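You operate a simulated robot arm through the tools that you are given. There is no shell and no other tool. Be economical: measure what you need, move in short steps, check, and stop when the job is done.

You run a simulated robot arm. Do the job below in one go: nothing can be reset, and whatever is moved stays where it is left.

Task
Start the loaded block, hold it, switch the suction on for the shift and let it finish.
Fine: guard shut first and left shut; one hold; the suction stays on.

It is judged by the outcome, as a careful person would: the job done as asked, and still so three seconds after it is handed in. It fails if anything else is knocked over, pushed out of place, dropped, spilled or broken.

Robot
A 6-joint arm with a two-finger parallel gripper on a trunk, on a base that drives. Base frame: it is fixed to the floor where the robot stands at the start and does not move with it; the origin is under the middle of the robot, x ahead of it, y to its left, z up. Readings come in m, degrees, newtons and seconds.
With the tool pointing down near the work surface it reaches from about 0.1 to 0.7 m from the robot's upright axis, wherever it stands. Its first joint turns from -166.0 to 166.0 degrees. Places, roughly: air lever [0.3, -0.3, 0.5]; blue latch [0.6, 0.6, 0.9]; machine guard [0.9, -0.2, 1.1]; machine light switch [0.2, -0.5, 1.3]; oval block (11x5x3 cm) [0.3, -0.8, 0.3]; program selector [0.2, -0.5, 1.5]; red knob [0.2, -0.5, 1.4]; speed selector [0.1, -0.6, 1.5]; suction selector [0, -0.6, 1.5]; white button [0.2, -0.5, 1.6]. Payload 3.91 kg.
Tool frame: the origin (TCP) lies between the finger pads and is the grasp point; the fingertips stand 0.03 m ahead of it; z points along the fingers, y is the line along which they close. Largest opening 0.11 m; finger width 0.02, thickness 0.01; the body of the gripper, 0.048 by 0.112 m, starts 0.055 m behind the TCP.
Orientation is that of the tool frame in the base frame, as [roll, pitch, yaw] about the fixed x, y, z axes, in that order (R = Rz(yaw) Ry(pitch) Rx(roll)). With the fingers straight down and closing along the base's y, the tool's x points along the base's -x, its y along +y and its z along -z.

Tools
- The arm moves only by the tool drive_tool. Its argument "plan" is a list of rows, each a list of 7 numbers: the shift along the tool's x, y, z in units of 25 mm (1.0 is 25 mm), then the turn, a rotation vector about the tool's x, y, z in units of 5 degrees (1.0 is 5 degrees), then the finger opening in m, from 0 to 0.11. In form: [[dx, dy, dz, wx, wy, wz, jaw], ...]. A call has 1 to 10 rows; each row shifts and turns the commanded pose from where the row before left it, along the tool's axes as they then stand. A call with a number of a shift or a turn outside -1 to 1 is refused whole. Each row takes 0.2 s and may step no farther than 0.05 m and 8.6 degrees from the row before; otherwise, or with a gripper value out of range, the whole call is refused. A pose out of reach is approached as far as the arm can. The call stops where the force on the tool passes 40 N (or 10 N more than at its start, if that is more) or the arm is blocked; 0.2 s more then pass. The fingers move at their own pace (about 0.045 m/s each) and stop on an object; they squeeze with about 37 N. The grip force told is the motor's: it shows also when the fingers shut on nothing. Time passes only in rows, and 0.2 s behind the last, so rows that do not move let the fingers close. The reply holds the time, the measured pose of the TCP, the force on the tool along the base axes, the opening and the grip force, in the units named above and with some noise, with the torque about the TCP (base axes, N m) and any sound that the robot's microphone picked up, and new pictures: "pictures" is both (left out), scene, wrist or none.
- Cameras (640 x 400 px; columns grow to the right, rows downward): "scene" is now at [0.0235, 0.1054, 1.3594]; the picture's right is [-0.52, -0.85, 0.00], its down [-0.18, 0.11, -0.98] and it looks along [0.83, -0.51, -0.21] (base axes); focal length 214 px, centre (320, 200). "wrist" rides on the gripper at [0.071, 0.022, -0.107] in the tool frame; the picture's right is [-0.29, 0.96, 0.00], its down [-0.76, -0.23, -0.61] and it looks along [-0.58, -0.18, 0.79] (tool axes); focal length 243 px, centre (320, 200). There is no depth. A picture from a camera that has moved, and an enlarged one, comes with that camera's place and axes in the base frame and with its lens.
- slide_trunk(by): slides the trunk up (or, below 0, down) by that many m; the arm and the scene camera ride with it, the base frame stays. It gives what a move gives, with no picture.
- drive_base(legs): drives the robot by 1 to 6 legs, each [ahead, left, turn to the left] in m, m and degrees, along the robot's own axes; the way and the turn of a leg run together, so that a leg with both is an arc; at most 1.5 m and 180 degrees a leg. The arm and the cameras ride along, it lands a little off, and it stops where it bumps. It gives what a move gives, and a new picture of the scene camera.
- aim_head(pan, tilt): turns the head with the scene camera to pan (to the left, within 86 degrees either way) and tilt (down, from -29 to 69), counted from straight ahead of the robot. It gives what a move gives, and a new picture of the scene camera.
- enlarge(camera, box): a new picture of the part [left, top, right, bottom] of that camera's present view, enlarged. The clock stands still meanwhile.
- hand_in(): hands the job in; it is judged then, once.

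Work in short steps. Places have to be worked out from the pictures, the camera data and where the tool is seen: move nearer, look again, correct. Check each grasp and each placing, and mend what went wrong. You have 120 turns and 260 pictures in all, those below and enlarged ones among them. Open the gripper and draw the arm clear of the work before you hand the job in, unless the task says otherwise; then end with one line.

The tools are called after "Emit:" as name(argument=value, ...) on one line, values as JSON. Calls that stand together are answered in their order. drive_tool: Moves the arm, as the interface text tells. Its arguments: {"type":"object","properties":{"plan":{"type":"array","items":{"type":"array","items":{"type":"number"}}},"pictures":{"type":"string","enum":["both","scene","wrist","none"]}},"required":["plan"]} The other tools are called the same way: slide_trunk (by) slides the trunk up or down; drive_base (legs) drives the base; aim_head (pan, tilt) turns the head that bears the scene camera; enlarge (camera, box) takes an enlarged picture of a part of a camera's view; hand_in () hands the job in.

At the start:

```text
clock: 0.0
tcp_pos: [0.2799, -0.2822, 1.0004]
ee_rot: [-180.0, -0.1, -179.9]
contact_force: [-0.5, -0.1, 0.6]
ft_torque: [0.0, 0.02, 0.02]
finger_gap: 0.11
finger_force: 0.0
trunk travel left (down, up): [-0.275, 0.315]
robot x, y, heading: [0.0009, 0.0028, -0.0]
head pan, tilt: [-31.4, 12.1]
```

scene: 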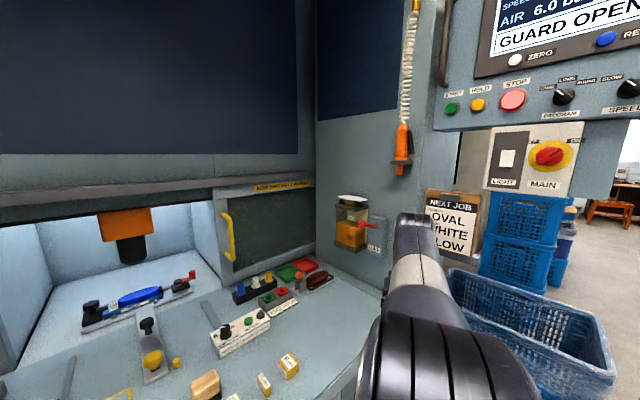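
wrist: 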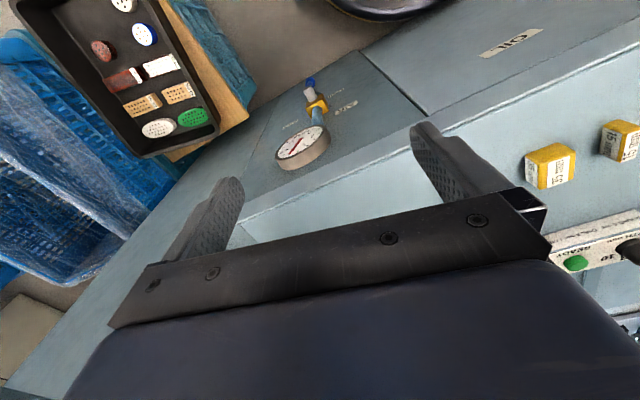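

I'll start by looking at the control panel and the surroundings in detail.

Emit:
aim_head(pan=-75, tilt=-5)

Emit:
enlarge(camera="scene", box=[160, 0, 480, 200])

```text
clock: 1.1
tcp_pos: [0.2786, -0.2828, 1.0005]
ee_rot: [180.0, 0.0, -179.9]
contact_force: [0.2, -0.1, 0.2]
ft_torque: [-0.01, 0.01, 0.02]
finger_gap: 0.1101
finger_force: 0.0
trunk travel left (down, up): [-0.275, 0.315]
robot x, y, heading: [-0.004, -0.0029, 0.1]
head pan, tilt: [-75.0, -5.0]
camera scene: at [-0.0334, 0.0695, 1.3864], right [-0.97, -0.26, 0.0], down [0.02, -0.08, -1.0], along [0.26, -0.96, 0.09], focal length 214 px, centre (320, 200)
```

scene: 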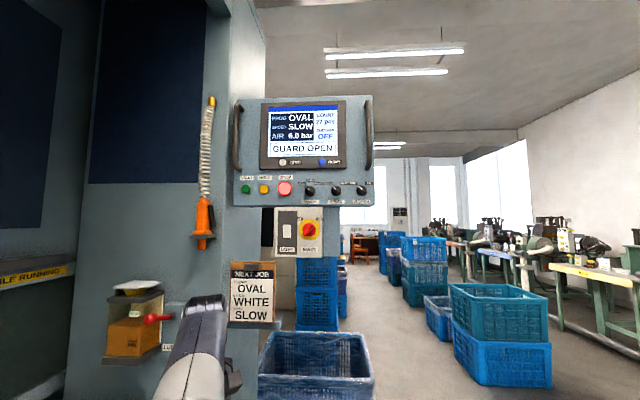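

```text
2.00 times, centred on (320, 100) of scene
camera zoom: at [-0.0334, 0.0695, 1.3864], right [-0.97, -0.26, 0.0], down [0.02, -0.08, -1.0], along [0.26, -0.96, 0.09], focal length 429 px, centre (320, 400)
```

zoom: 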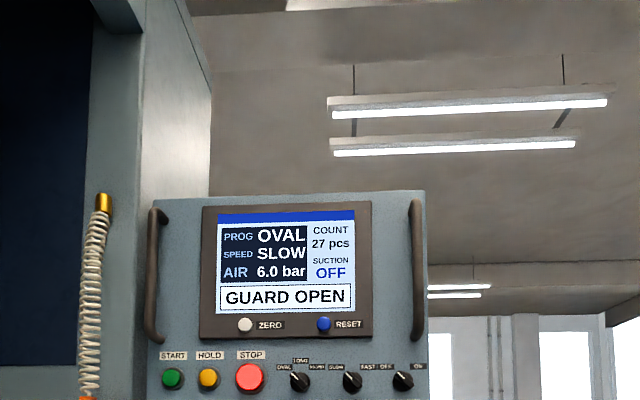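

Emit:
enlarge(camera="scene", box=[230, 130, 390, 230])

Emit:
aim_head(pan=0, tilt=5)

```text
4.00 times, centred on (310, 180) of scene
camera zoom: at [-0.0334, 0.0695, 1.3864], right [-0.97, -0.26, 0.0], down [0.02, -0.08, -1.0], along [0.26, -0.96, 0.09], focal length 858 px, centre (360, 280)
```

zoom: 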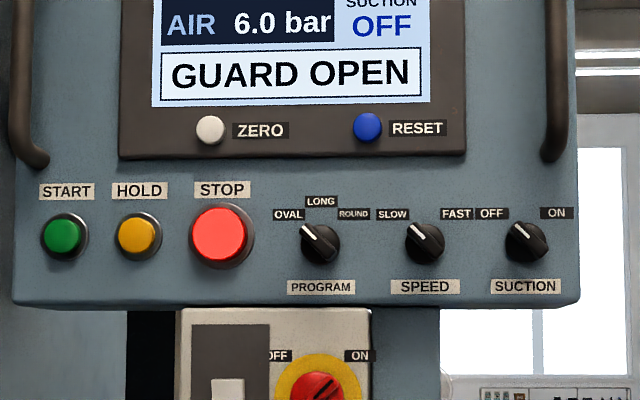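

```text
clock: 2.6
tcp_pos: [0.2791, -0.2837, 0.9999]
ee_rot: [180.0, 0.1, 179.9]
contact_force: [0.2, 0.2, -0.3]
ft_torque: [0.02, -0.01, 0.0]
finger_gap: 0.1097
finger_force: 0.2
trunk travel left (down, up): [-0.275, 0.315]
robot x, y, heading: [-0.0011, -0.0019, -0.1]
head pan, tilt: [0.0, 5.0]
camera scene: at [0.0357, 0.1539, 1.3708], right [0.0, -1.0, 0.0], down [-0.09, 0.0, -1.0], along [1.0, 0.0, -0.09], focal length 214 px, centre (320, 200)
```

scene: 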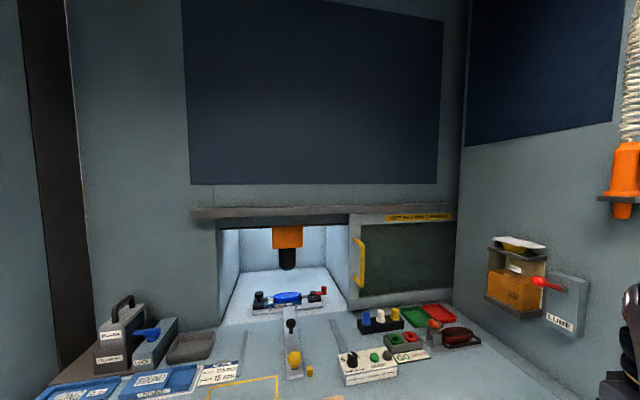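

Emit:
enlarge(camera="scene", box=[200, 200, 360, 300])

Emit:
enlarge(camera="scene", box=[320, 200, 480, 300])

Emit:
enlarge(camera="scene", box=[40, 280, 232, 400])

Emit:
enlarge(camera="scene", box=[232, 280, 424, 400])

```text
4.00 times, centred on (280, 250) of scene
camera zoom: at [0.0357, 0.1539, 1.3708], right [0.0, -1.0, 0.0], down [-0.09, 0.0, -1.0], along [1.0, 0.0, -0.09], focal length 858 px, centre (480, 0)
```

zoom: 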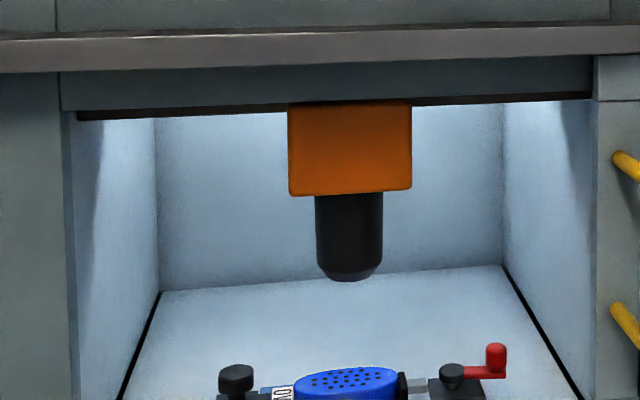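

```text
4.00 times, centred on (400, 250) of scene
camera zoom: at [0.0357, 0.1539, 1.3708], right [0.0, -1.0, 0.0], down [-0.09, 0.0, -1.0], along [1.0, 0.0, -0.09], focal length 858 px, centre (0, 0)
```

zoom: 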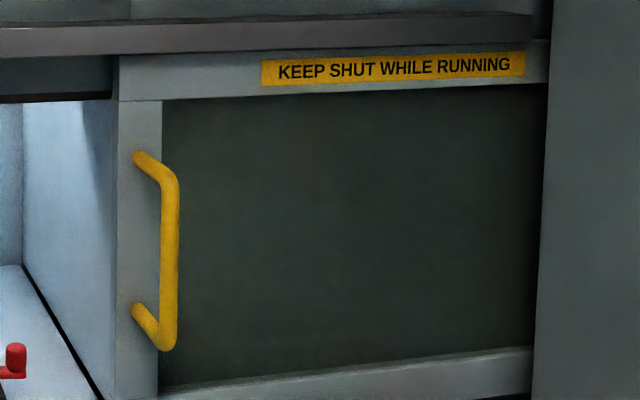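

```text
3.33 times, centred on (136, 340) of scene
camera zoom: at [0.0357, 0.1539, 1.3708], right [0.0, -1.0, 0.0], down [-0.09, 0.0, -1.0], along [1.0, 0.0, -0.09], focal length 715 px, centre (933, -267)
```

zoom: 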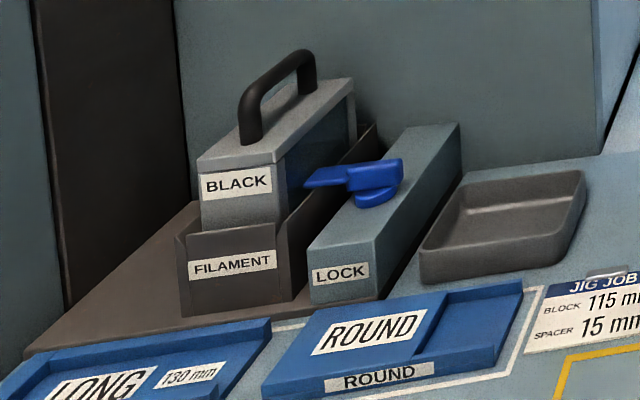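

```text
3.33 times, centred on (328, 340) of scene
camera zoom: at [0.0357, 0.1539, 1.3708], right [0.0, -1.0, 0.0], down [-0.09, 0.0, -1.0], along [1.0, 0.0, -0.09], focal length 715 px, centre (293, -267)
```

zoom: 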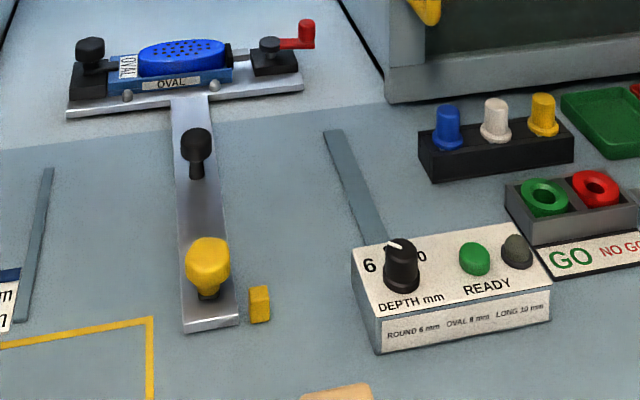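

Emit:
aim_head(pan=-10, tilt=50)

```text
clock: 3.7
tcp_pos: [0.2793, -0.2841, 0.9998]
ee_rot: [180.0, 0.0, 180.0]
contact_force: [0.3, -0.9, 0.6]
ft_torque: [0.03, 0.01, 0.02]
finger_gap: 0.1103
finger_force: 0.0
trunk travel left (down, up): [-0.275, 0.315]
robot x, y, heading: [0.0008, 0.0012, 0.1]
head pan, tilt: [-10.0, 50.0]
camera scene: at [0.0198, 0.1406, 1.3009], right [-0.17, -0.98, 0.0], down [-0.75, 0.13, -0.64], along [0.63, -0.11, -0.77], focal length 214 px, centre (320, 200)
```

scene: 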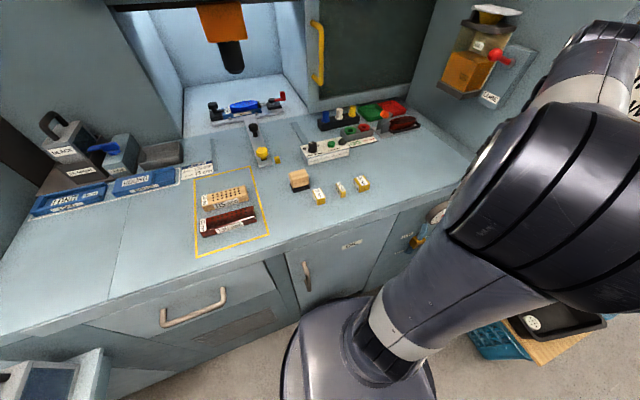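

The guard slides left to shut; its yellow handle is about x≈0.85, y≈0, z≈1.03. I'll turn the tool to point forward while moving toward x≈0.5, y≈0.

Emit:
drive_tool(plan=[[-0.5, 0.6, 0, 0, -1, 0, 0.08], [-0.5, 0.6, 0.04, 0, -1, 0, 0.08], [-0.49, 0.6, 0.09, 0, -1, 0, 0.08], [-0.48, 0.6, 0.13, 0, -1, 0, 0.08], [-0.47, 0.6, 0.17, 0, -1, 0, 0.08], [-0.45, 0.6, 0.21, 0, -1, 0, 0.08], [-0.43, 0.6, 0.25, 0, -1, 0, 0.08], [-0.41, 0.6, 0.29, 0, -1, 0, 0.08], [-0.38, 0.6, 0.32, 0, -1, 0, 0.08]], pictures="none")

Emit:
drive_tool(plan=[[-0.35, 0.6, 0.35, 0, -1, 0, 0.08], [-0.32, 0.6, 0.38, 0, -1, 0, 0.08], [-0.29, 0.6, 0.41, 0, -1, 0, 0.08], [-0.25, 0.6, 0.43, 0, -1, 0, 0.08], [-0.21, 0.6, 0.45, 0, -1, 0, 0.08], [-0.17, 0.6, 0.47, 0, -1, 0, 0.08], [-0.13, 0.6, 0.48, 0, -1, 0, 0.08], [-0.09, 0.6, 0.49, 0, -1, 0, 0.08], [-0.04, 0.6, 0.5, 0, -1, 0, 0.08]])

```text
clock: 5.7
tcp_pos: [0.3921, -0.1468, 1.0]
ee_rot: [-180.0, 45.1, -180.0]
contact_force: [-0.2, 0.1, -0.6]
ft_torque: [0.0, 0.0, -0.04]
finger_gap: 0.08
finger_force: 0.0
trunk travel left (down, up): [-0.275, 0.315]
robot x, y, heading: [0.0031, -0.0012, 0.1]
head pan, tilt: [-10.0, 50.0]
```

```text
clock: 7.7
tcp_pos: [0.502, -0.0319, 0.998]
ee_rot: [-157.0, 89.8, -156.6]
contact_force: [0.6, -0.2, 0.3]
ft_torque: [-0.03, 0.0, 0.0]
finger_gap: 0.0801
finger_force: 0.1
out of reach, approached as far as the arm can: row 9
trunk travel left (down, up): [-0.275, 0.315]
robot x, y, heading: [-0.0052, 0.0011, 0.2]
head pan, tilt: [-10.0, 50.0]
camera scene: at [0.0195, 0.1407, 1.3008], right [-0.17, -0.98, 0.0], down [-0.75, 0.13, -0.64], along [0.63, -0.11, -0.77], focal length 214 px, centre (320, 200)
camera wrist: at [0.3947, -0.0124, 0.9269], right [-0.01, 0.96, 0.29], down [-0.6, -0.23, 0.76], along [0.8, -0.17, 0.58], focal length 243 px, centre (320, 200)
```

scene: 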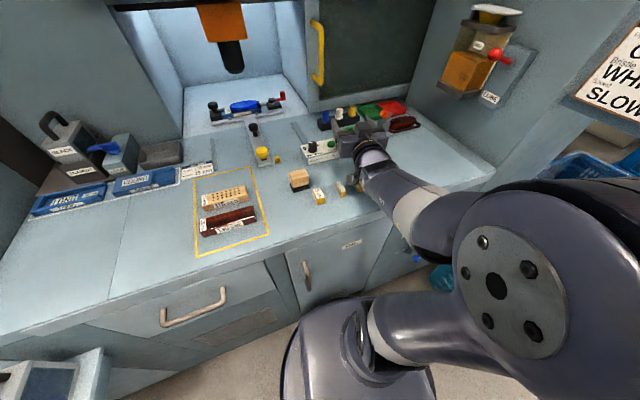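
wrist: 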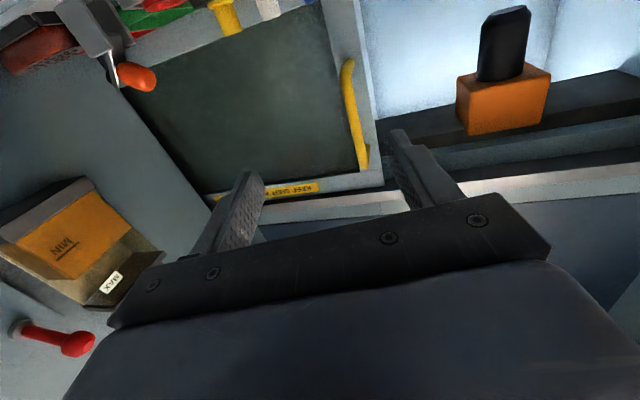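

The handle triangulates to about (0.79, 0.00, z 0.99–1.15). The last row touched the arm's reach limit, so I test how it extends forward and up.

Emit:
drive_tool(plan=[[-0.6, 0, 1, 0, 0, 0, 0.08], [-0.6, 0, 1, 0, 0, 0, 0.08], [-0.6, 0, 1, 0, 0, 0, 0.08], [-0.6, 0, 1, 0, 0, 0, 0.08]])

```text
clock: 8.7
tcp_pos: [0.6046, -0.0336, 1.0556]
ee_rot: [63.7, 89.9, 63.7]
contact_force: [-0.6, -0.7, -0.6]
ft_torque: [-0.01, 0.02, 0.01]
finger_gap: 0.0799
finger_force: 0.0
trunk travel left (down, up): [-0.275, 0.315]
robot x, y, heading: [-0.0001, 0.0014, 0.2]
head pan, tilt: [-10.0, 50.0]
camera scene: at [0.0195, 0.1407, 1.3008], right [-0.17, -0.98, 0.0], down [-0.75, 0.13, -0.64], along [0.63, -0.11, -0.77], focal length 214 px, centre (320, 200)
camera wrist: at [0.4981, -0.012, 0.9853], right [0.0, 0.96, 0.29], down [-0.61, -0.23, 0.76], along [0.79, -0.17, 0.58], focal length 243 px, centre (320, 200)
```

scene: 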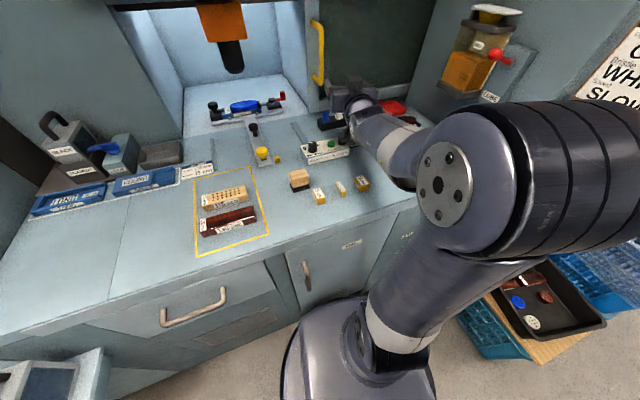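
wrist: 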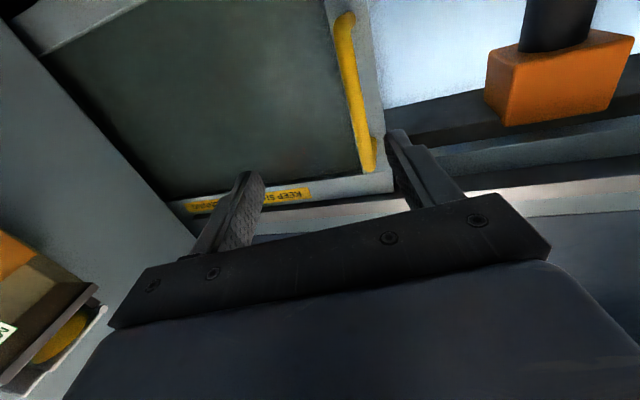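

Reach is fine here. I centre on the handle at y≈0 and advance to x≈0.75.

Emit:
drive_tool(plan=[[0, 0.7, 1, 0, 0, 0, 0.08], [0, 0.7, 1, 0, 0, 0, 0.08], [0, 0, 1, 0, 0, 0, 0.08], [0, 0, 1, 0, 0, 0, 0.08], [0, 0, 1, 0, 0, 0, 0.08], [0, 0, 0.6, 0, 0, 0, 0.08]])

```text
clock: 10.1
tcp_pos: [0.7405, -0.0284, 1.0605]
ee_rot: [-171.2, 89.9, -171.0]
contact_force: [-0.3, -0.2, -0.1]
ft_torque: [0.01, -0.05, 0.01]
finger_gap: 0.0804
finger_force: 0.3
out of reach, approached as far as the arm can: row 1, 2
trunk travel left (down, up): [-0.275, 0.315]
robot x, y, heading: [-0.0011, 0.0019, -0.0]
head pan, tilt: [-10.0, 50.0]
camera scene: at [0.0198, 0.1408, 1.3008], right [-0.17, -0.98, 0.0], down [-0.75, 0.13, -0.64], along [0.63, -0.11, -0.77], focal length 214 px, centre (320, 200)
camera wrist: at [0.6336, -0.008, 0.9895], right [0.0, 0.96, 0.29], down [-0.61, -0.23, 0.76], along [0.8, -0.17, 0.58], focal length 243 px, centre (320, 200)
```

scene: 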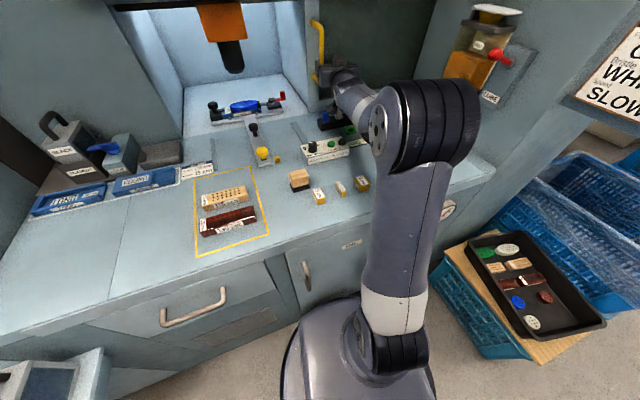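
wrist: 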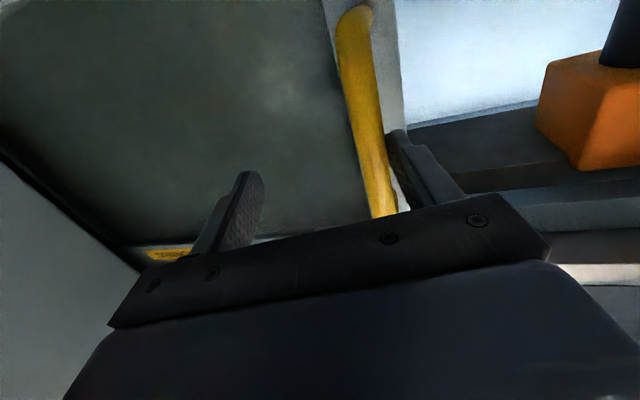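

The arm stops short sideways, so I'll shift the base instead. First I check what stands to the left of the robot.

Emit:
aim_head(pan=60, tilt=45)

```text
clock: 11.5
tcp_pos: [0.7404, -0.0277, 1.0607]
ee_rot: [-166.6, 90.0, -166.4]
contact_force: [0.2, 1.3, 0.2]
ft_torque: [-0.02, 0.04, 0.0]
finger_gap: 0.0808
finger_force: 0.6
trunk travel left (down, up): [-0.275, 0.315]
robot x, y, heading: [0.0009, -0.0002, 0.2]
head pan, tilt: [60.0, 45.0]
camera scene: at [-0.0153, 0.2246, 1.3077], right [0.87, -0.5, 0.0], down [-0.35, -0.61, -0.71], along [0.35, 0.61, -0.71], focal length 214 px, centre (320, 200)
```

scene: 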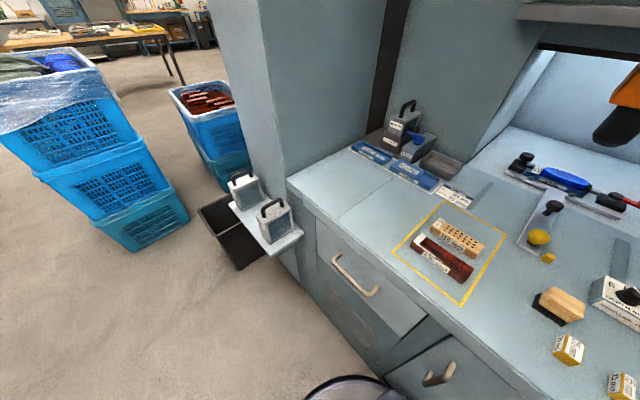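

There is a shelf with cassettes at the far left (y≈0.75+), so base travel left is limited. I test whether a small tool yaw frees the sideways motion.

Emit:
drive_tool(plan=[[0, 0, -1, -1, 0, 0, 0.08], [0, 0.5, 0, -1, 0, 0, 0.08], [0, 0.5, 0, -1, 0, 0, 0.08], [0, 0.5, 0, 0, 0, 0, 0.08]], pictures="none")

```text
clock: 12.5
tcp_pos: [0.7071, 0.0096, 1.059]
ee_rot: [-6.1, 89.9, 9.0]
contact_force: [-0.1, -0.4, 0.2]
ft_torque: [0.01, 0.01, -0.01]
finger_gap: 0.0801
finger_force: 0.0
trunk travel left (down, up): [-0.275, 0.315]
robot x, y, heading: [0.0027, 0.001, -0.1]
head pan, tilt: [60.0, 45.0]
```

Yawing the tool frees it. Now I advance onto the handle and look.

Emit:
drive_tool(plan=[[0, -0.4, 0.8, 0, 0, 0, 0.08], [0, -0.4, 0.8, 0, 0, 0, 0.08], [0, -0.4, 0.8, 0, 0, 0, 0.08]], pictures="wrist")

Emit:
aim_head(pan=-5, tilt=30)

Emit:
enlarge(camera="scene", box=[250, 50, 410, 150])

```text
clock: 13.3
tcp_pos: [0.775, -0.0033, 1.0583]
ee_rot: [77.5, 90.0, 92.4]
contact_force: [-0.5, -0.4, 0.2]
ft_torque: [0.02, 0.01, -0.01]
finger_gap: 0.0802
finger_force: 0.1
trunk travel left (down, up): [-0.275, 0.315]
robot x, y, heading: [-0.0022, -0.0011, -0.1]
head pan, tilt: [60.0, 45.0]
camera wrist: at [0.6651, -0.0109, 0.9879], right [-0.25, 0.92, 0.29], down [-0.53, -0.38, 0.76], along [0.81, 0.04, 0.58], focal length 243 px, centre (320, 200)
```

wrist: 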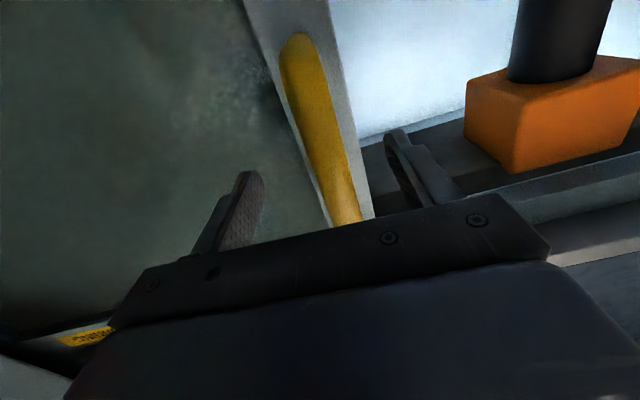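

```text
clock: 14.7
tcp_pos: [0.775, -0.0019, 1.0592]
ee_rot: [22.2, 90.0, 37.3]
contact_force: [-0.7, 0.5, 0.2]
ft_torque: [0.01, 0.01, 0.02]
finger_gap: 0.0799
finger_force: 0.0
trunk travel left (down, up): [-0.275, 0.315]
robot x, y, heading: [-0.0013, 0.0001, 0.2]
head pan, tilt: [-5.0, 30.0]
camera scene: at [0.0341, 0.1462, 1.3303], right [-0.09, -1.0, 0.0], down [-0.5, 0.04, -0.87], along [0.86, -0.07, -0.5], focal length 214 px, centre (320, 200)
```

scene: 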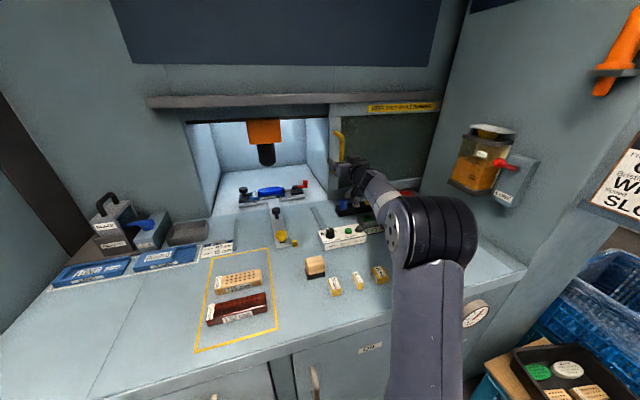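

```text
4.00 times, centred on (330, 100) of scene
camera zoom: at [0.0341, 0.1462, 1.3303], right [-0.09, -1.0, 0.0], down [-0.5, 0.04, -0.87], along [0.86, -0.07, -0.5], focal length 858 px, centre (280, 600)
```

zoom: 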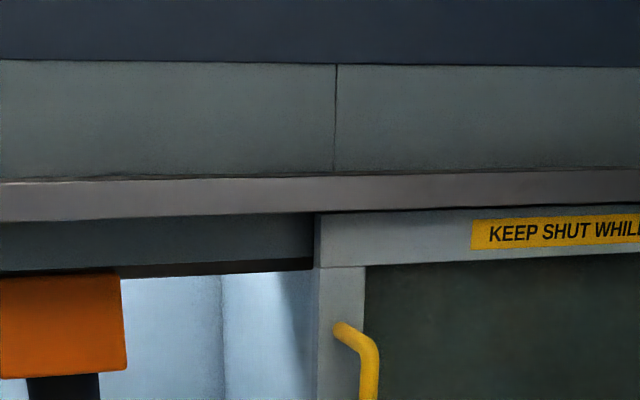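

The handle lies between the fingers. I close on it.

Emit:
drive_tool(plan=[[0, 0, 0, 0, 0, 0, 0.0], [0, 0, 0, 0, 0, 0, 0.0], [0, 0, 0, 0, 0, 0, 0.0], [0, 0, 0, 0, 0, 0, 0.0], [0, 0, 0, 0, 0, 0, 0.0]], pictures="wrist")

```text
clock: 15.9
tcp_pos: [0.7706, 0.0073, 1.0589]
ee_rot: [-60.2, 89.9, -44.1]
contact_force: [-12.4, 7.7, -0.9]
ft_torque: [0.14, -0.33, 0.14]
finger_gap: 0.0157
finger_force: 45.2
trunk travel left (down, up): [-0.275, 0.315]
robot x, y, heading: [0.0008, 0.0004, 0.1]
head pan, tilt: [-5.0, 30.0]
stopped in row 5: the force on the tool passed its limit (the readings are from after the stop); the commanded pose is now the measured one
camera wrist: at [0.663, -0.0027, 0.9877], right [-0.26, 0.92, 0.29], down [-0.52, -0.39, 0.76], along [0.81, 0.05, 0.58], focal length 243 px, centre (320, 200)
```

wrist: 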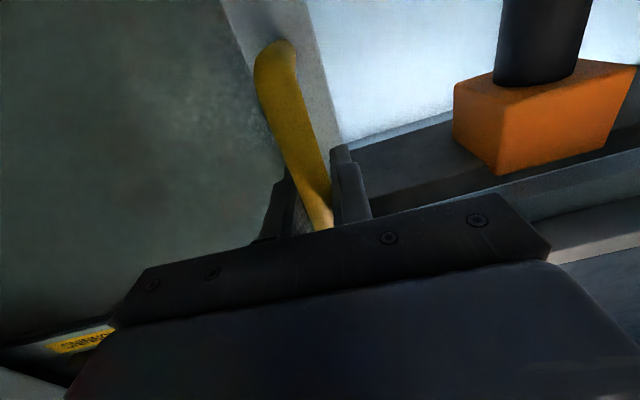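

Handle gripped (gap 16 mm). I pull gently toward +y with the arm to see how freely the guard slides.

Emit:
drive_tool(plan=[[0, 0.5, 0.13, 0, 0, 0, 0.0], [0, 0.5, 0.13, 0, 0, 0, 0.0], [0, 0.5, 0.13, 0, 0, 0, 0.0], [0, 0.5, 0.13, 0, 0, 0, 0.0]], pictures="none")

```text
clock: 16.9
tcp_pos: [0.769, 0.0509, 1.061]
ee_rot: [171.9, 89.9, -172.3]
contact_force: [-25.5, -3.3, 0.0]
ft_torque: [0.1, -0.28, 0.09]
finger_gap: 0.0157
finger_force: 45.0
trunk travel left (down, up): [-0.275, 0.315]
robot x, y, heading: [-0.0009, 0.0005, 0.1]
head pan, tilt: [-5.0, 30.0]
stopped in row 4: the force on the tool passed its limit (the readings are from after the stop); the commanded pose is now the measured one
```

It slides; there is some push-back along x, so I ease back a little and continue.

Emit:
drive_tool(plan=[[0, 0.2, -0.15, 0, 0, 0, 0.0], [0, 0.5, 0.1, 0, 0, 0, 0.0], [0, 0.5, 0.12, 0, 0, 0, 0.0], [0, 0.5, 0.12, 0, 0, 0, 0.0], [0, 0.5, 0.12, 0, 0, 0, 0.0]], pictures="wrist")

```text
clock: 18.1
tcp_pos: [0.7595, 0.1013, 1.0616]
ee_rot: [-21.8, 89.9, -6.1]
contact_force: [-30.9, -3.8, 0.2]
ft_torque: [-0.02, 0.42, 0.02]
finger_gap: 0.0156
finger_force: 45.2
trunk travel left (down, up): [-0.275, 0.315]
robot x, y, heading: [-0.0011, 0.0035, 0.3]
head pan, tilt: [-5.0, 30.0]
stopped in row 5: the force on the tool passed its limit (the readings are from after the stop); the commanded pose is now the measured one
camera wrist: at [0.6511, 0.0921, 0.9886], right [-0.26, 0.92, 0.29], down [-0.52, -0.39, 0.76], along [0.81, 0.04, 0.58], focal length 243 px, centre (320, 200)
```

wrist: 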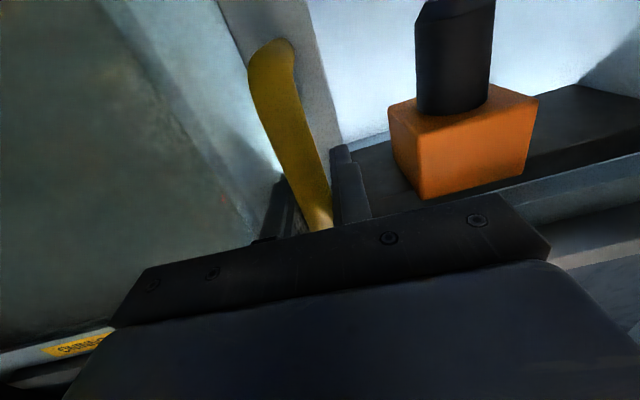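

The x push-back shows the machine front is rotated ~13–15°, so the guard's travel is along the tool's own y. I continue purely in tool y after easing back.

Emit:
drive_tool(plan=[[0, 0.2, -0.3, 0, 0, 0, 0.0], [0, 0.5, -0.03, 0, 0, 0, 0.0], [0, 0.5, 0, 0, 0, 0, 0.0], [0, 0.5, 0, 0, 0, 0, 0.0]], pictures="none")

```text
clock: 19.1
tcp_pos: [0.7455, 0.1427, 1.0559]
ee_rot: [161.3, 89.9, 177.1]
contact_force: [34.9, 8.1, 15.7]
ft_torque: [-0.01, 0.11, -0.02]
finger_gap: 0.0157
finger_force: 45.4
trunk travel left (down, up): [-0.275, 0.315]
robot x, y, heading: [-0.0004, -0.0014, 0.1]
head pan, tilt: [-5.0, 30.0]
```

Now it overshoots the other way; true slope is in between. I use dz≈0.07 per 0.5 dy.

Emit:
drive_tool(plan=[[-0.05, 0.2, 0.18, 0, 0, 0, 0.0], [0, 0.5, 0.07, 0, 0, 0, 0.0], [0, 0.5, 0.07, 0, 0, 0, 0.0], [0, 0.5, 0.07, 0, 0, 0, 0.0]], pictures="none")

```text
clock: 20.1
tcp_pos: [0.7427, 0.1709, 1.0583]
ee_rot: [-179.4, 89.4, -163.0]
contact_force: [-36.8, -8.7, -13.8]
ft_torque: [0.12, -0.16, -0.02]
finger_gap: 0.0161
finger_force: 45.1
out of reach, approached as far as the arm can: row 4
trunk travel left (down, up): [-0.275, 0.315]
robot x, y, heading: [-0.0016, -0.0004, 0.0]
head pan, tilt: [-5.0, 30.0]
```

At its wrist limit again; I'll yaw the tool left about the round bar while continuing along the travel direction (slope ≈ 0.19).

Emit:
drive_tool(plan=[[0, 0, -0.15, -1, 0, 0, 0.0], [0, 0, 0, -1, 0, 0, 0.0], [0, 0.48, 0.12, -0.2, 0, 0, 0.0], [0, 0.48, 0.13, -0.2, 0, 0, 0.0]], pictures="wrist")

```text
clock: 21.1
tcp_pos: [0.7386, 0.1976, 1.058]
ee_rot: [162.7, 89.7, -169.6]
contact_force: [3.2, 0.3, -7.6]
ft_torque: [-0.07, 0.36, -0.09]
finger_gap: 0.0157
finger_force: 45.2
trunk travel left (down, up): [-0.275, 0.315]
robot x, y, heading: [-0.002, -0.0022, 0.1]
head pan, tilt: [-5.0, 30.0]
camera wrist: at [0.633, 0.1657, 0.9871], right [-0.44, 0.85, 0.29], down [-0.43, -0.49, 0.76], along [0.79, 0.21, 0.58], focal length 243 px, centre (320, 200)
```

wrist: 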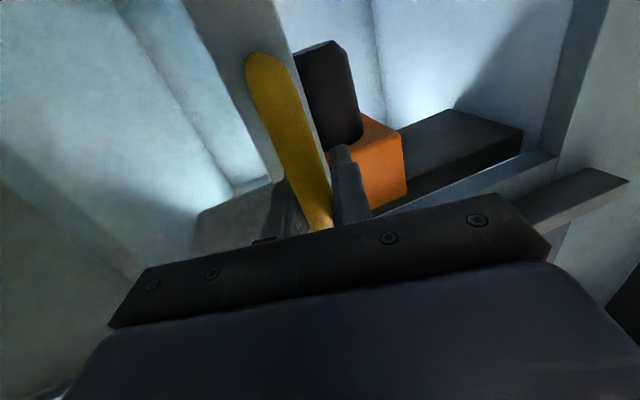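

Force is near zero and the guard follows. Continue.

Emit:
drive_tool(plan=[[0, 0.475, 0.155, -0.2, 0, 0, 0.0], [0, 0.473, 0.163, -0.2, 0, 0, 0.0], [0, 0.47, 0.171, -0.2, 0, 0, 0.0], [0, 0.467, 0.179, -0.2, 0, 0, 0.0], [0, 0.464, 0.187, -0.2, 0, 0, 0.0], [0, 0.46, 0.195, -0.2, 0, 0, 0.0]], pictures="none")

```text
clock: 22.5
tcp_pos: [0.7224, 0.2725, 1.0589]
ee_rot: [162.7, 89.8, -163.5]
contact_force: [-15.3, -2.3, -14.5]
ft_torque: [-0.05, 0.23, -0.21]
finger_gap: 0.0155
finger_force: 45.0
trunk travel left (down, up): [-0.275, 0.315]
robot x, y, heading: [-0.0002, 0.001, 0.2]
head pan, tilt: [-5.0, 30.0]
```

Slope is nearer 0.23; adjust and go on.

Emit:
drive_tool(plan=[[0.05, 0.47, 0.1, -0.2, 0, 0, 0.0], [0.05, 0.464, 0.187, -0.2, 0, 0, 0.0], [0, 0.46, 0.195, -0.2, 0, 0, 0.0], [0, 0.457, 0.203, -0.2, 0, 0, 0.0], [0, 0.453, 0.211, -0.2, 0, 0, 0.0], [0, 0.449, 0.219, -0.2, 0, 0, 0.0]], pictures="both")

```text
clock: 23.9
tcp_pos: [0.7065, 0.3426, 1.0577]
ee_rot: [72.6, 89.9, 112.3]
contact_force: [13.6, 1.9, 11.2]
ft_torque: [-0.42, 0.59, -0.05]
finger_gap: 0.0156
finger_force: 44.9
trunk travel left (down, up): [-0.275, 0.315]
robot x, y, heading: [-0.0039, -0.0034, -0.2]
head pan, tilt: [-5.0, 30.0]
camera scene: at [0.0328, 0.1463, 1.3306], right [-0.09, -1.0, 0.0], down [-0.5, 0.04, -0.87], along [0.86, -0.07, -0.5], focal length 214 px, centre (320, 200)
camera wrist: at [0.6117, 0.2886, 0.987], right [-0.61, 0.74, 0.29], down [-0.32, -0.57, 0.76], along [0.72, 0.37, 0.58], focal length 243 px, centre (320, 200)
```

scene: 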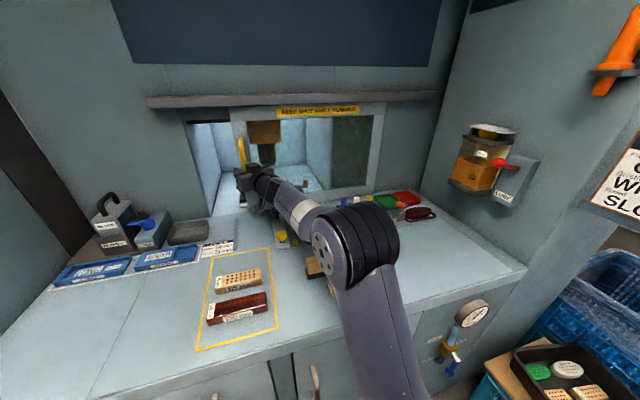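
wrist: 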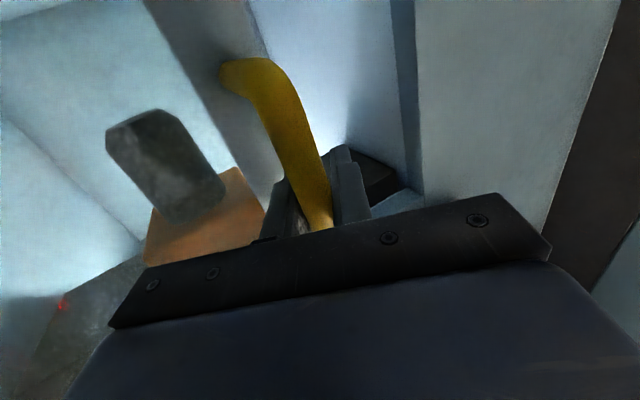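

Sliding well; about 0.1 m left. Continue.

Emit:
drive_tool(plan=[[-0.05, 0.441, 0.26, -0.2, 0, 0, 0.0], [0, 0.437, 0.243, -0.2, 0, 0, 0.0], [0, 0.433, 0.25, -0.2, 0, 0, 0.0], [0, 0.428, 0.258, -0.2, 0, 0, 0.0], [0, 0.424, 0.265, -0.2, 0, 0, 0.0], [0, 0.42, 0.272, -0.2, 0, 0, 0.0]], pictures="scene")

```text
clock: 25.3
tcp_pos: [0.6905, 0.4175, 1.0583]
ee_rot: [81.3, 89.9, 127.1]
contact_force: [4.0, 0.8, 12.8]
ft_torque: [-0.04, 0.21, -0.09]
finger_gap: 0.0157
finger_force: 44.9
trunk travel left (down, up): [-0.275, 0.315]
robot x, y, heading: [-0.0011, -0.0006, 0.2]
head pan, tilt: [-5.0, 30.0]
camera scene: at [0.0314, 0.146, 1.3305], right [-0.09, -1.0, 0.0], down [-0.5, 0.04, -0.87], along [0.86, -0.07, -0.5], focal length 214 px, centre (320, 200)
```

scene: 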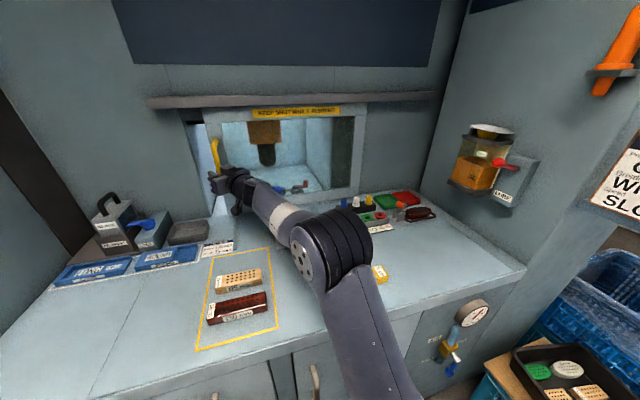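

Emit:
drive_tool(plan=[[-0.05, 0.415, 0.28, -0.2, 0, 0, 0.0], [0, 0.41, 0.286, -0.2, 0, 0, 0.0], [0, 0.405, 0.293, -0.2, 0, 0, 0.0], [0, 0.4, 0.3, -0.2, 0, 0, 0.0], [0, 0.2, 0.15, 0, 0, 0, 0.0]], pictures="scene")

```text
clock: 26.5
tcp_pos: [0.6787, 0.4727, 1.058]
ee_rot: [149.4, 89.8, -160.9]
contact_force: [-2.7, -1.4, 1.2]
ft_torque: [-0.02, 0.34, -0.05]
finger_gap: 0.0155
finger_force: 45.4
trunk travel left (down, up): [-0.275, 0.315]
robot x, y, heading: [-0.0018, 0.0014, 0.2]
head pan, tilt: [-5.0, 30.0]
camera scene: at [0.0315, 0.1462, 1.3303], right [-0.09, -1.0, 0.0], down [-0.5, 0.04, -0.87], along [0.86, -0.07, -0.5], focal length 214 px, centre (320, 200)
```

scene: 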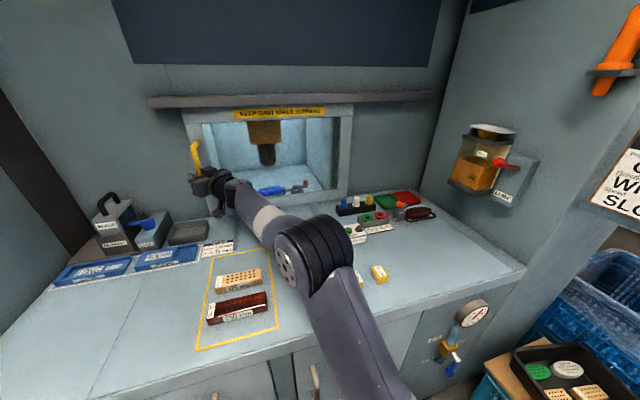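

Nearly shut; I push a little farther until it meets its stop.

Emit:
drive_tool(plan=[[0, 0.2, 0.15, 0, 0, 0, 0.0], [0, 0.2, 0.15, 0, 0, 0, 0.0], [0, 0.2, 0.15, 0, 0, 0, 0.0], [0, 0.2, 0.15, 0, 0, 0, 0.0], [0, 0.2, 0.15, 0, 0, 0, 0.0], [0, 0.2, 0.15, 0, 0, 0, 0.0], [0, 0.2, 0.15, 0, 0, 0, 0.0], [0, 0.2, 0.15, 0, 0, 0, 0.0]], pictures="none")

Emit:
aim_head(pan=15, tilt=15)

```text
clock: 28.2
tcp_pos: [0.6732, 0.5095, 1.0593]
ee_rot: [140.5, 89.7, -170.4]
contact_force: [-15.7, -16.7, -2.6]
ft_torque: [0.26, 0.08, -0.09]
finger_gap: 0.0158
finger_force: 44.9
trunk travel left (down, up): [-0.275, 0.315]
robot x, y, heading: [-0.0022, -0.0024, 0.0]
head pan, tilt: [-5.0, 30.0]
stopped in row 8: the force on the tool passed its limit (the readings are from after the stop); the commanded pose is now the measured one
```

```text
clock: 29.0
tcp_pos: [0.672, 0.5083, 1.0573]
ee_rot: [141.2, 89.7, -169.6]
contact_force: [-18.8, -24.3, -2.8]
ft_torque: [-0.08, 0.25, 0.01]
finger_gap: 0.0157
finger_force: 45.3
trunk travel left (down, up): [-0.275, 0.315]
robot x, y, heading: [-0.0039, 0.0016, -0.1]
head pan, tilt: [15.0, 15.0]
camera scene: at [0.03, 0.175, 1.3549], right [0.26, -0.97, 0.0], down [-0.25, -0.07, -0.97], along [0.93, 0.25, -0.26], focal length 214 px, centre (320, 200)
```

scene: 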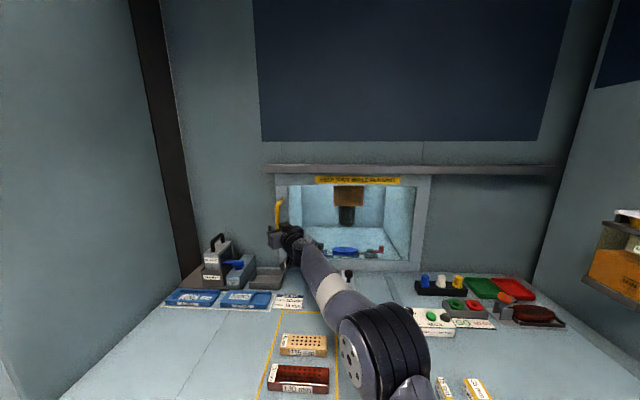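

It met its stop. I'll check the machine's screen for the guard status before letting go.

Emit:
aim_head(pan=-75, tilt=-5)

Emit:
enlarge(camera="scene", box=[222, 90, 382, 190])

```text
clock: 30.6
tcp_pos: [0.6719, 0.5084, 1.0575]
ee_rot: [136.5, 89.6, -174.2]
contact_force: [-20.2, -27.0, -4.6]
ft_torque: [0.1, 0.15, 0.05]
finger_gap: 0.0157
finger_force: 45.0
trunk travel left (down, up): [-0.275, 0.315]
robot x, y, heading: [-0.0039, 0.0007, 0.2]
head pan, tilt: [-75.0, -5.0]
camera scene: at [-0.0374, 0.0661, 1.3865], right [-0.97, -0.26, 0.0], down [0.02, -0.08, -1.0], along [0.26, -0.96, 0.09], focal length 214 px, centre (320, 200)
```

scene: 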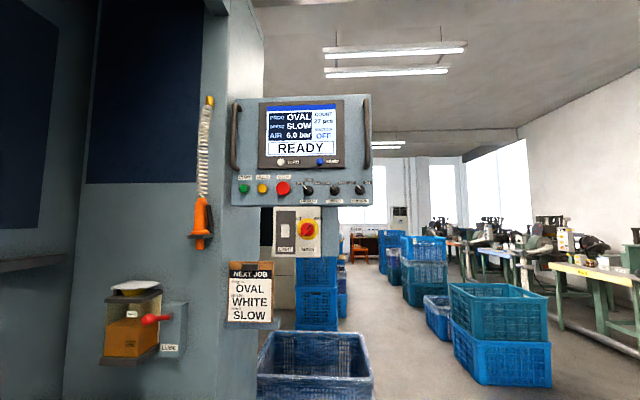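

```text
4.00 times, centred on (302, 140) of scene
camera zoom: at [-0.0374, 0.0661, 1.3865], right [-0.97, -0.26, 0.0], down [0.02, -0.08, -1.0], along [0.26, -0.96, 0.09], focal length 858 px, centre (392, 440)
```

zoom: 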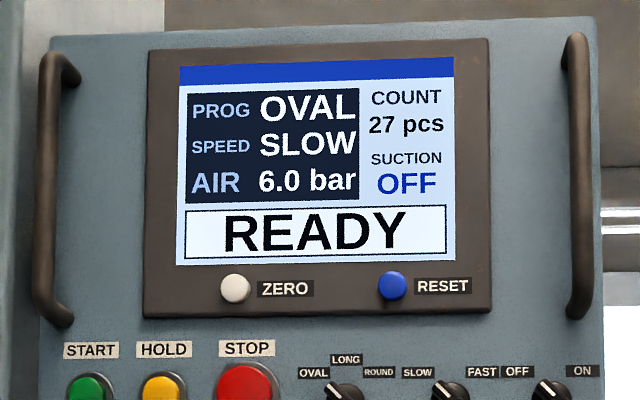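

The screen says READY: guard is shut. I open the gripper and back straight off the handle.

Emit:
drive_tool(plan=[[0, 0, 0, 0, 0, 0, 0.07], [0, 0, 0, 0, 0, 0, 0.07], [0, 0, 0, 0, 0, 0, 0.07], [0, 0, 0, 0, 0, 0, 0.07]], pictures="wrist")

```text
clock: 31.6
tcp_pos: [0.6735, 0.5108, 1.0559]
ee_rot: [154.3, 89.5, -156.4]
contact_force: [0.4, -0.4, -0.3]
ft_torque: [-0.02, 0.01, 0.0]
finger_gap: 0.0699
finger_force: 0.1
trunk travel left (down, up): [-0.275, 0.315]
robot x, y, heading: [-0.0056, -0.0044, -0.1]
head pan, tilt: [-75.0, -5.0]
camera wrist: at [0.5872, 0.4423, 0.9857], right [-0.72, 0.63, 0.29], down [-0.22, -0.61, 0.76], along [0.66, 0.49, 0.58], focal length 243 px, centre (320, 200)
```

wrist: 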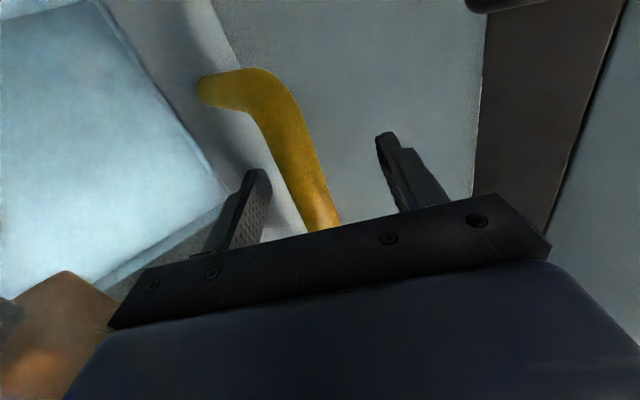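

Fingers are clear of the bar. I withdraw straight back from the handle.

Emit:
drive_tool(plan=[[0, 0, -0.8, 0, 0, 0, 0.07], [0, 0, -1, 0, 0, 0, 0.07], [0, 0, -1, 0, 0, 0, 0.07], [0, 0, -1, 0, 0, 0, 0.07], [-0.5, 0, -1, 0, 0, 0, 0.07], [-1, 0, -1, 0, 0, 0, 0.07], [-1, 0, -1, 0, 0, 0, 0.07], [-1, 0, -1, 0, 0, 0, 0.07], [-1, 0, -0.5, 0, 0, 0, 0.07], [-1, 0, 0, 0, 0, 0, 0.0]], pictures="wrist")

```text
clock: 33.9
tcp_pos: [0.5409, 0.3568, 1.1952]
ee_rot: [154.2, 89.6, -156.6]
contact_force: [-0.6, 0.4, -0.3]
ft_torque: [0.03, -0.01, 0.01]
finger_gap: 0.0352
finger_force: 0.0
trunk travel left (down, up): [-0.275, 0.315]
robot x, y, heading: [-0.0006, 0.0006, -0.1]
head pan, tilt: [-75.0, -5.0]
camera wrist: at [0.4544, 0.2878, 1.1252], right [-0.72, 0.63, 0.29], down [-0.22, -0.61, 0.76], along [0.66, 0.49, 0.58], focal length 243 px, centre (320, 200)
```

wrist: 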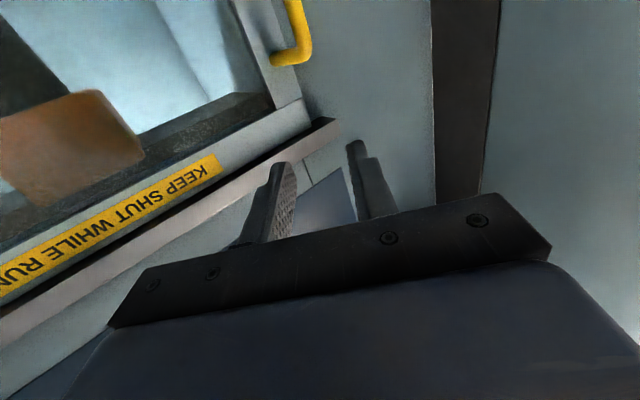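

Clear of the guard. I now swing the arm right and up toward the panel, with fingers closed.

Emit:
drive_tool(plan=[[-0.5, -1, -0.6, 0.8, 0, 0, 0], [-0.5, -1, -0.6, 0.8, 0, 0, 0], [-0.5, -1, -0.6, 0.8, 0, 0, 0], [-0.5, -1, -0.6, 0.8, 0, 0, 0], [-0.5, -1, -0.6, 0.8, 0, 0, 0], [-0.5, -1, -0.6, 0.8, 0, 0, 0], [-0.5, -1, -0.6, 0.8, 0, 0, 0], [-0.5, -1, -0.6, 0.8, 0, 0, 0], [-0.5, -1, -0.6, 0.8, 0, 0, 0], [-0.5, -1, -0.6, 0.8, 0, 0, 0]], pictures="none")

Emit:
drive_tool(plan=[[-0.3, -1, -0.4, 0.9, 0, 0, 0], [-0.3, -1, -0.4, 0.9, 0, 0, 0], [-0.3, -1, -0.4, 0.9, 0, 0, 0], [-0.3, -1, -0.4, 0.9, 0, 0, 0], [-0.3, -1, -0.4, 0.9, 0, 0, 0], [-0.3, -1, -0.4, 0.9, 0, 0, 0]], pictures="scene")

```text
clock: 36.0
tcp_pos: [0.5422, 0.0693, 1.3207]
ee_rot: [-167.8, 89.6, -158.6]
contact_force: [-0.4, 0.8, 0.0]
ft_torque: [0.01, -0.01, 0.02]
finger_gap: 0.0001
finger_force: 36.9
trunk travel left (down, up): [-0.275, 0.315]
robot x, y, heading: [0.0023, 0.0011, -0.0]
head pan, tilt: [-75.0, -5.0]
```

```text
clock: 37.5
tcp_pos: [0.4764, -0.0765, 1.368]
ee_rot: [-139.5, 89.7, -157.2]
contact_force: [-0.2, 0.6, 0.1]
ft_torque: [-0.01, 0.02, 0.01]
finger_gap: 0.0002
finger_force: 36.6
trunk travel left (down, up): [-0.275, 0.315]
robot x, y, heading: [-0.0033, -0.002, -0.1]
head pan, tilt: [-75.0, -5.0]
camera scene: at [-0.0357, 0.0691, 1.3865], right [-0.97, -0.26, 0.0], down [0.02, -0.08, -1.0], along [0.26, -0.96, 0.09], focal length 214 px, centre (320, 200)
```

scene: 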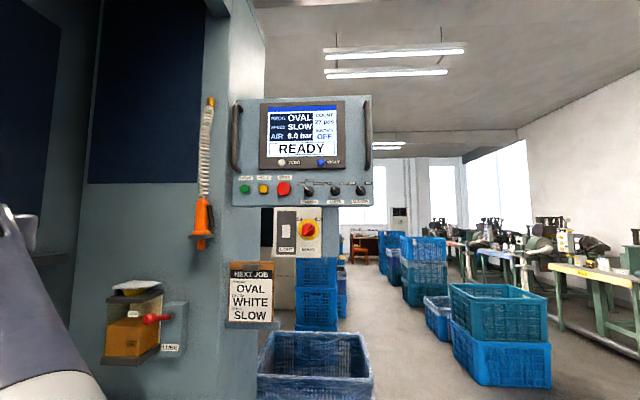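

Yaw is now about -18°. I continue swinging to face the panel in front of START with ~15 cm standoff.

Emit:
drive_tool(plan=[[-0.32, -0.895, -0.239, 0.78, 0, 0, 0], [-0.32, -0.909, -0.178, 0.78, 0, 0, 0], [-0.32, -0.919, -0.115, 0.78, 0, 0, 0], [-0.32, -0.925, -0.052, 0.78, 0, 0, 0], [-0.32, -0.927, 0.01, 0.78, 0, 0, 0], [-0.32, -0.923, 0.073, 0.78, 0, 0, 0], [-0.32, -0.916, 0.136, 0.78, 0, 0, 0]], pictures="scene")

```text
clock: 39.0
tcp_pos: [0.3874, -0.2155, 1.4232]
ee_rot: [-113.2, 89.6, -158.5]
contact_force: [-1.1, 0.9, -0.5]
ft_torque: [0.03, 0.02, 0.03]
finger_gap: 0.0
finger_force: 37.1
trunk travel left (down, up): [-0.275, 0.315]
robot x, y, heading: [-0.0041, 0.001, -0.3]
head pan, tilt: [-75.0, -5.0]
camera scene: at [-0.0357, 0.0691, 1.3864], right [-0.97, -0.26, 0.0], down [0.02, -0.08, -1.0], along [0.26, -0.96, 0.09], focal length 214 px, centre (320, 200)
```

scene: 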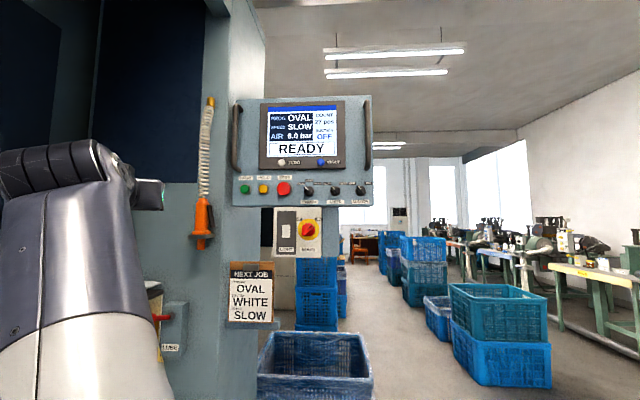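

Emit:
drive_tool(plan=[[-0.32, -0.905, 0.198, 0.78, 0, 0, 0], [-0.32, -0.889, 0.259, 0.78, 0, 0, 0], [-0.32, -0.87, 0.319, 0.78, 0, 0, 0], [-0.32, -0.846, 0.377, 0.78, 0, 0, 0], [-0.32, -0.818, 0.434, 0.78, 0, 0, 0], [-0.32, -0.787, 0.489, 0.78, 0, 0, 0], [-0.32, -0.752, 0.541, 0.78, 0, 0, 0]], pictures="both")

```text
clock: 40.6
tcp_pos: [0.303, -0.3505, 1.4792]
ee_rot: [-88.9, 89.6, -161.5]
contact_force: [0.8, 1.0, 1.0]
ft_torque: [0.02, 0.0, 0.01]
finger_gap: 0.0
finger_force: 36.7
trunk travel left (down, up): [-0.275, 0.315]
robot x, y, heading: [-0.0021, 0.0016, -0.1]
head pan, tilt: [-75.0, -5.0]
camera scene: at [-0.0357, 0.0691, 1.3864], right [-0.97, -0.26, 0.0], down [0.02, -0.08, -1.0], along [0.26, -0.96, 0.09], focal length 214 px, centre (320, 200)
camera wrist: at [0.2914, -0.2433, 1.4093], right [0.91, 0.29, 0.28], down [-0.4, 0.51, 0.76], along [0.07, -0.81, 0.58], focal length 243 px, centre (320, 200)
```

scene: 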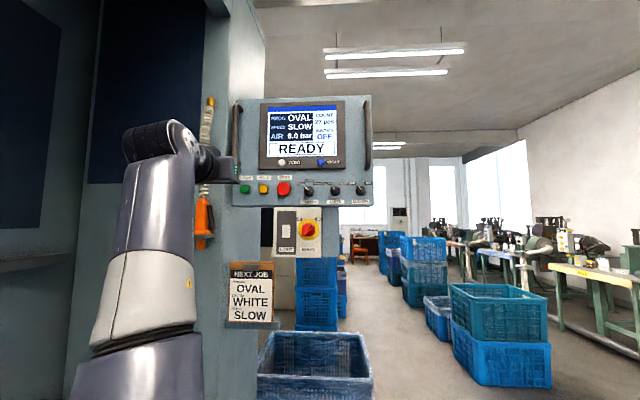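
wrist: 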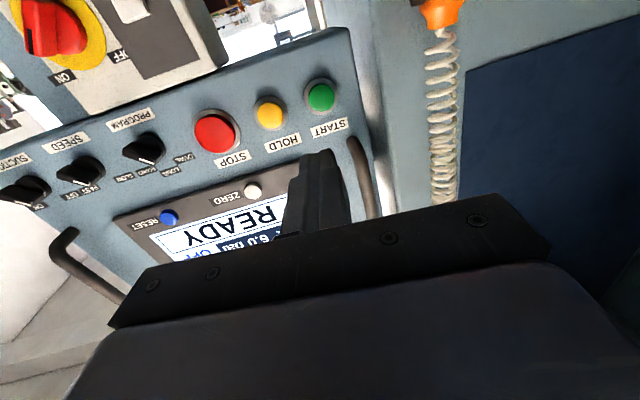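

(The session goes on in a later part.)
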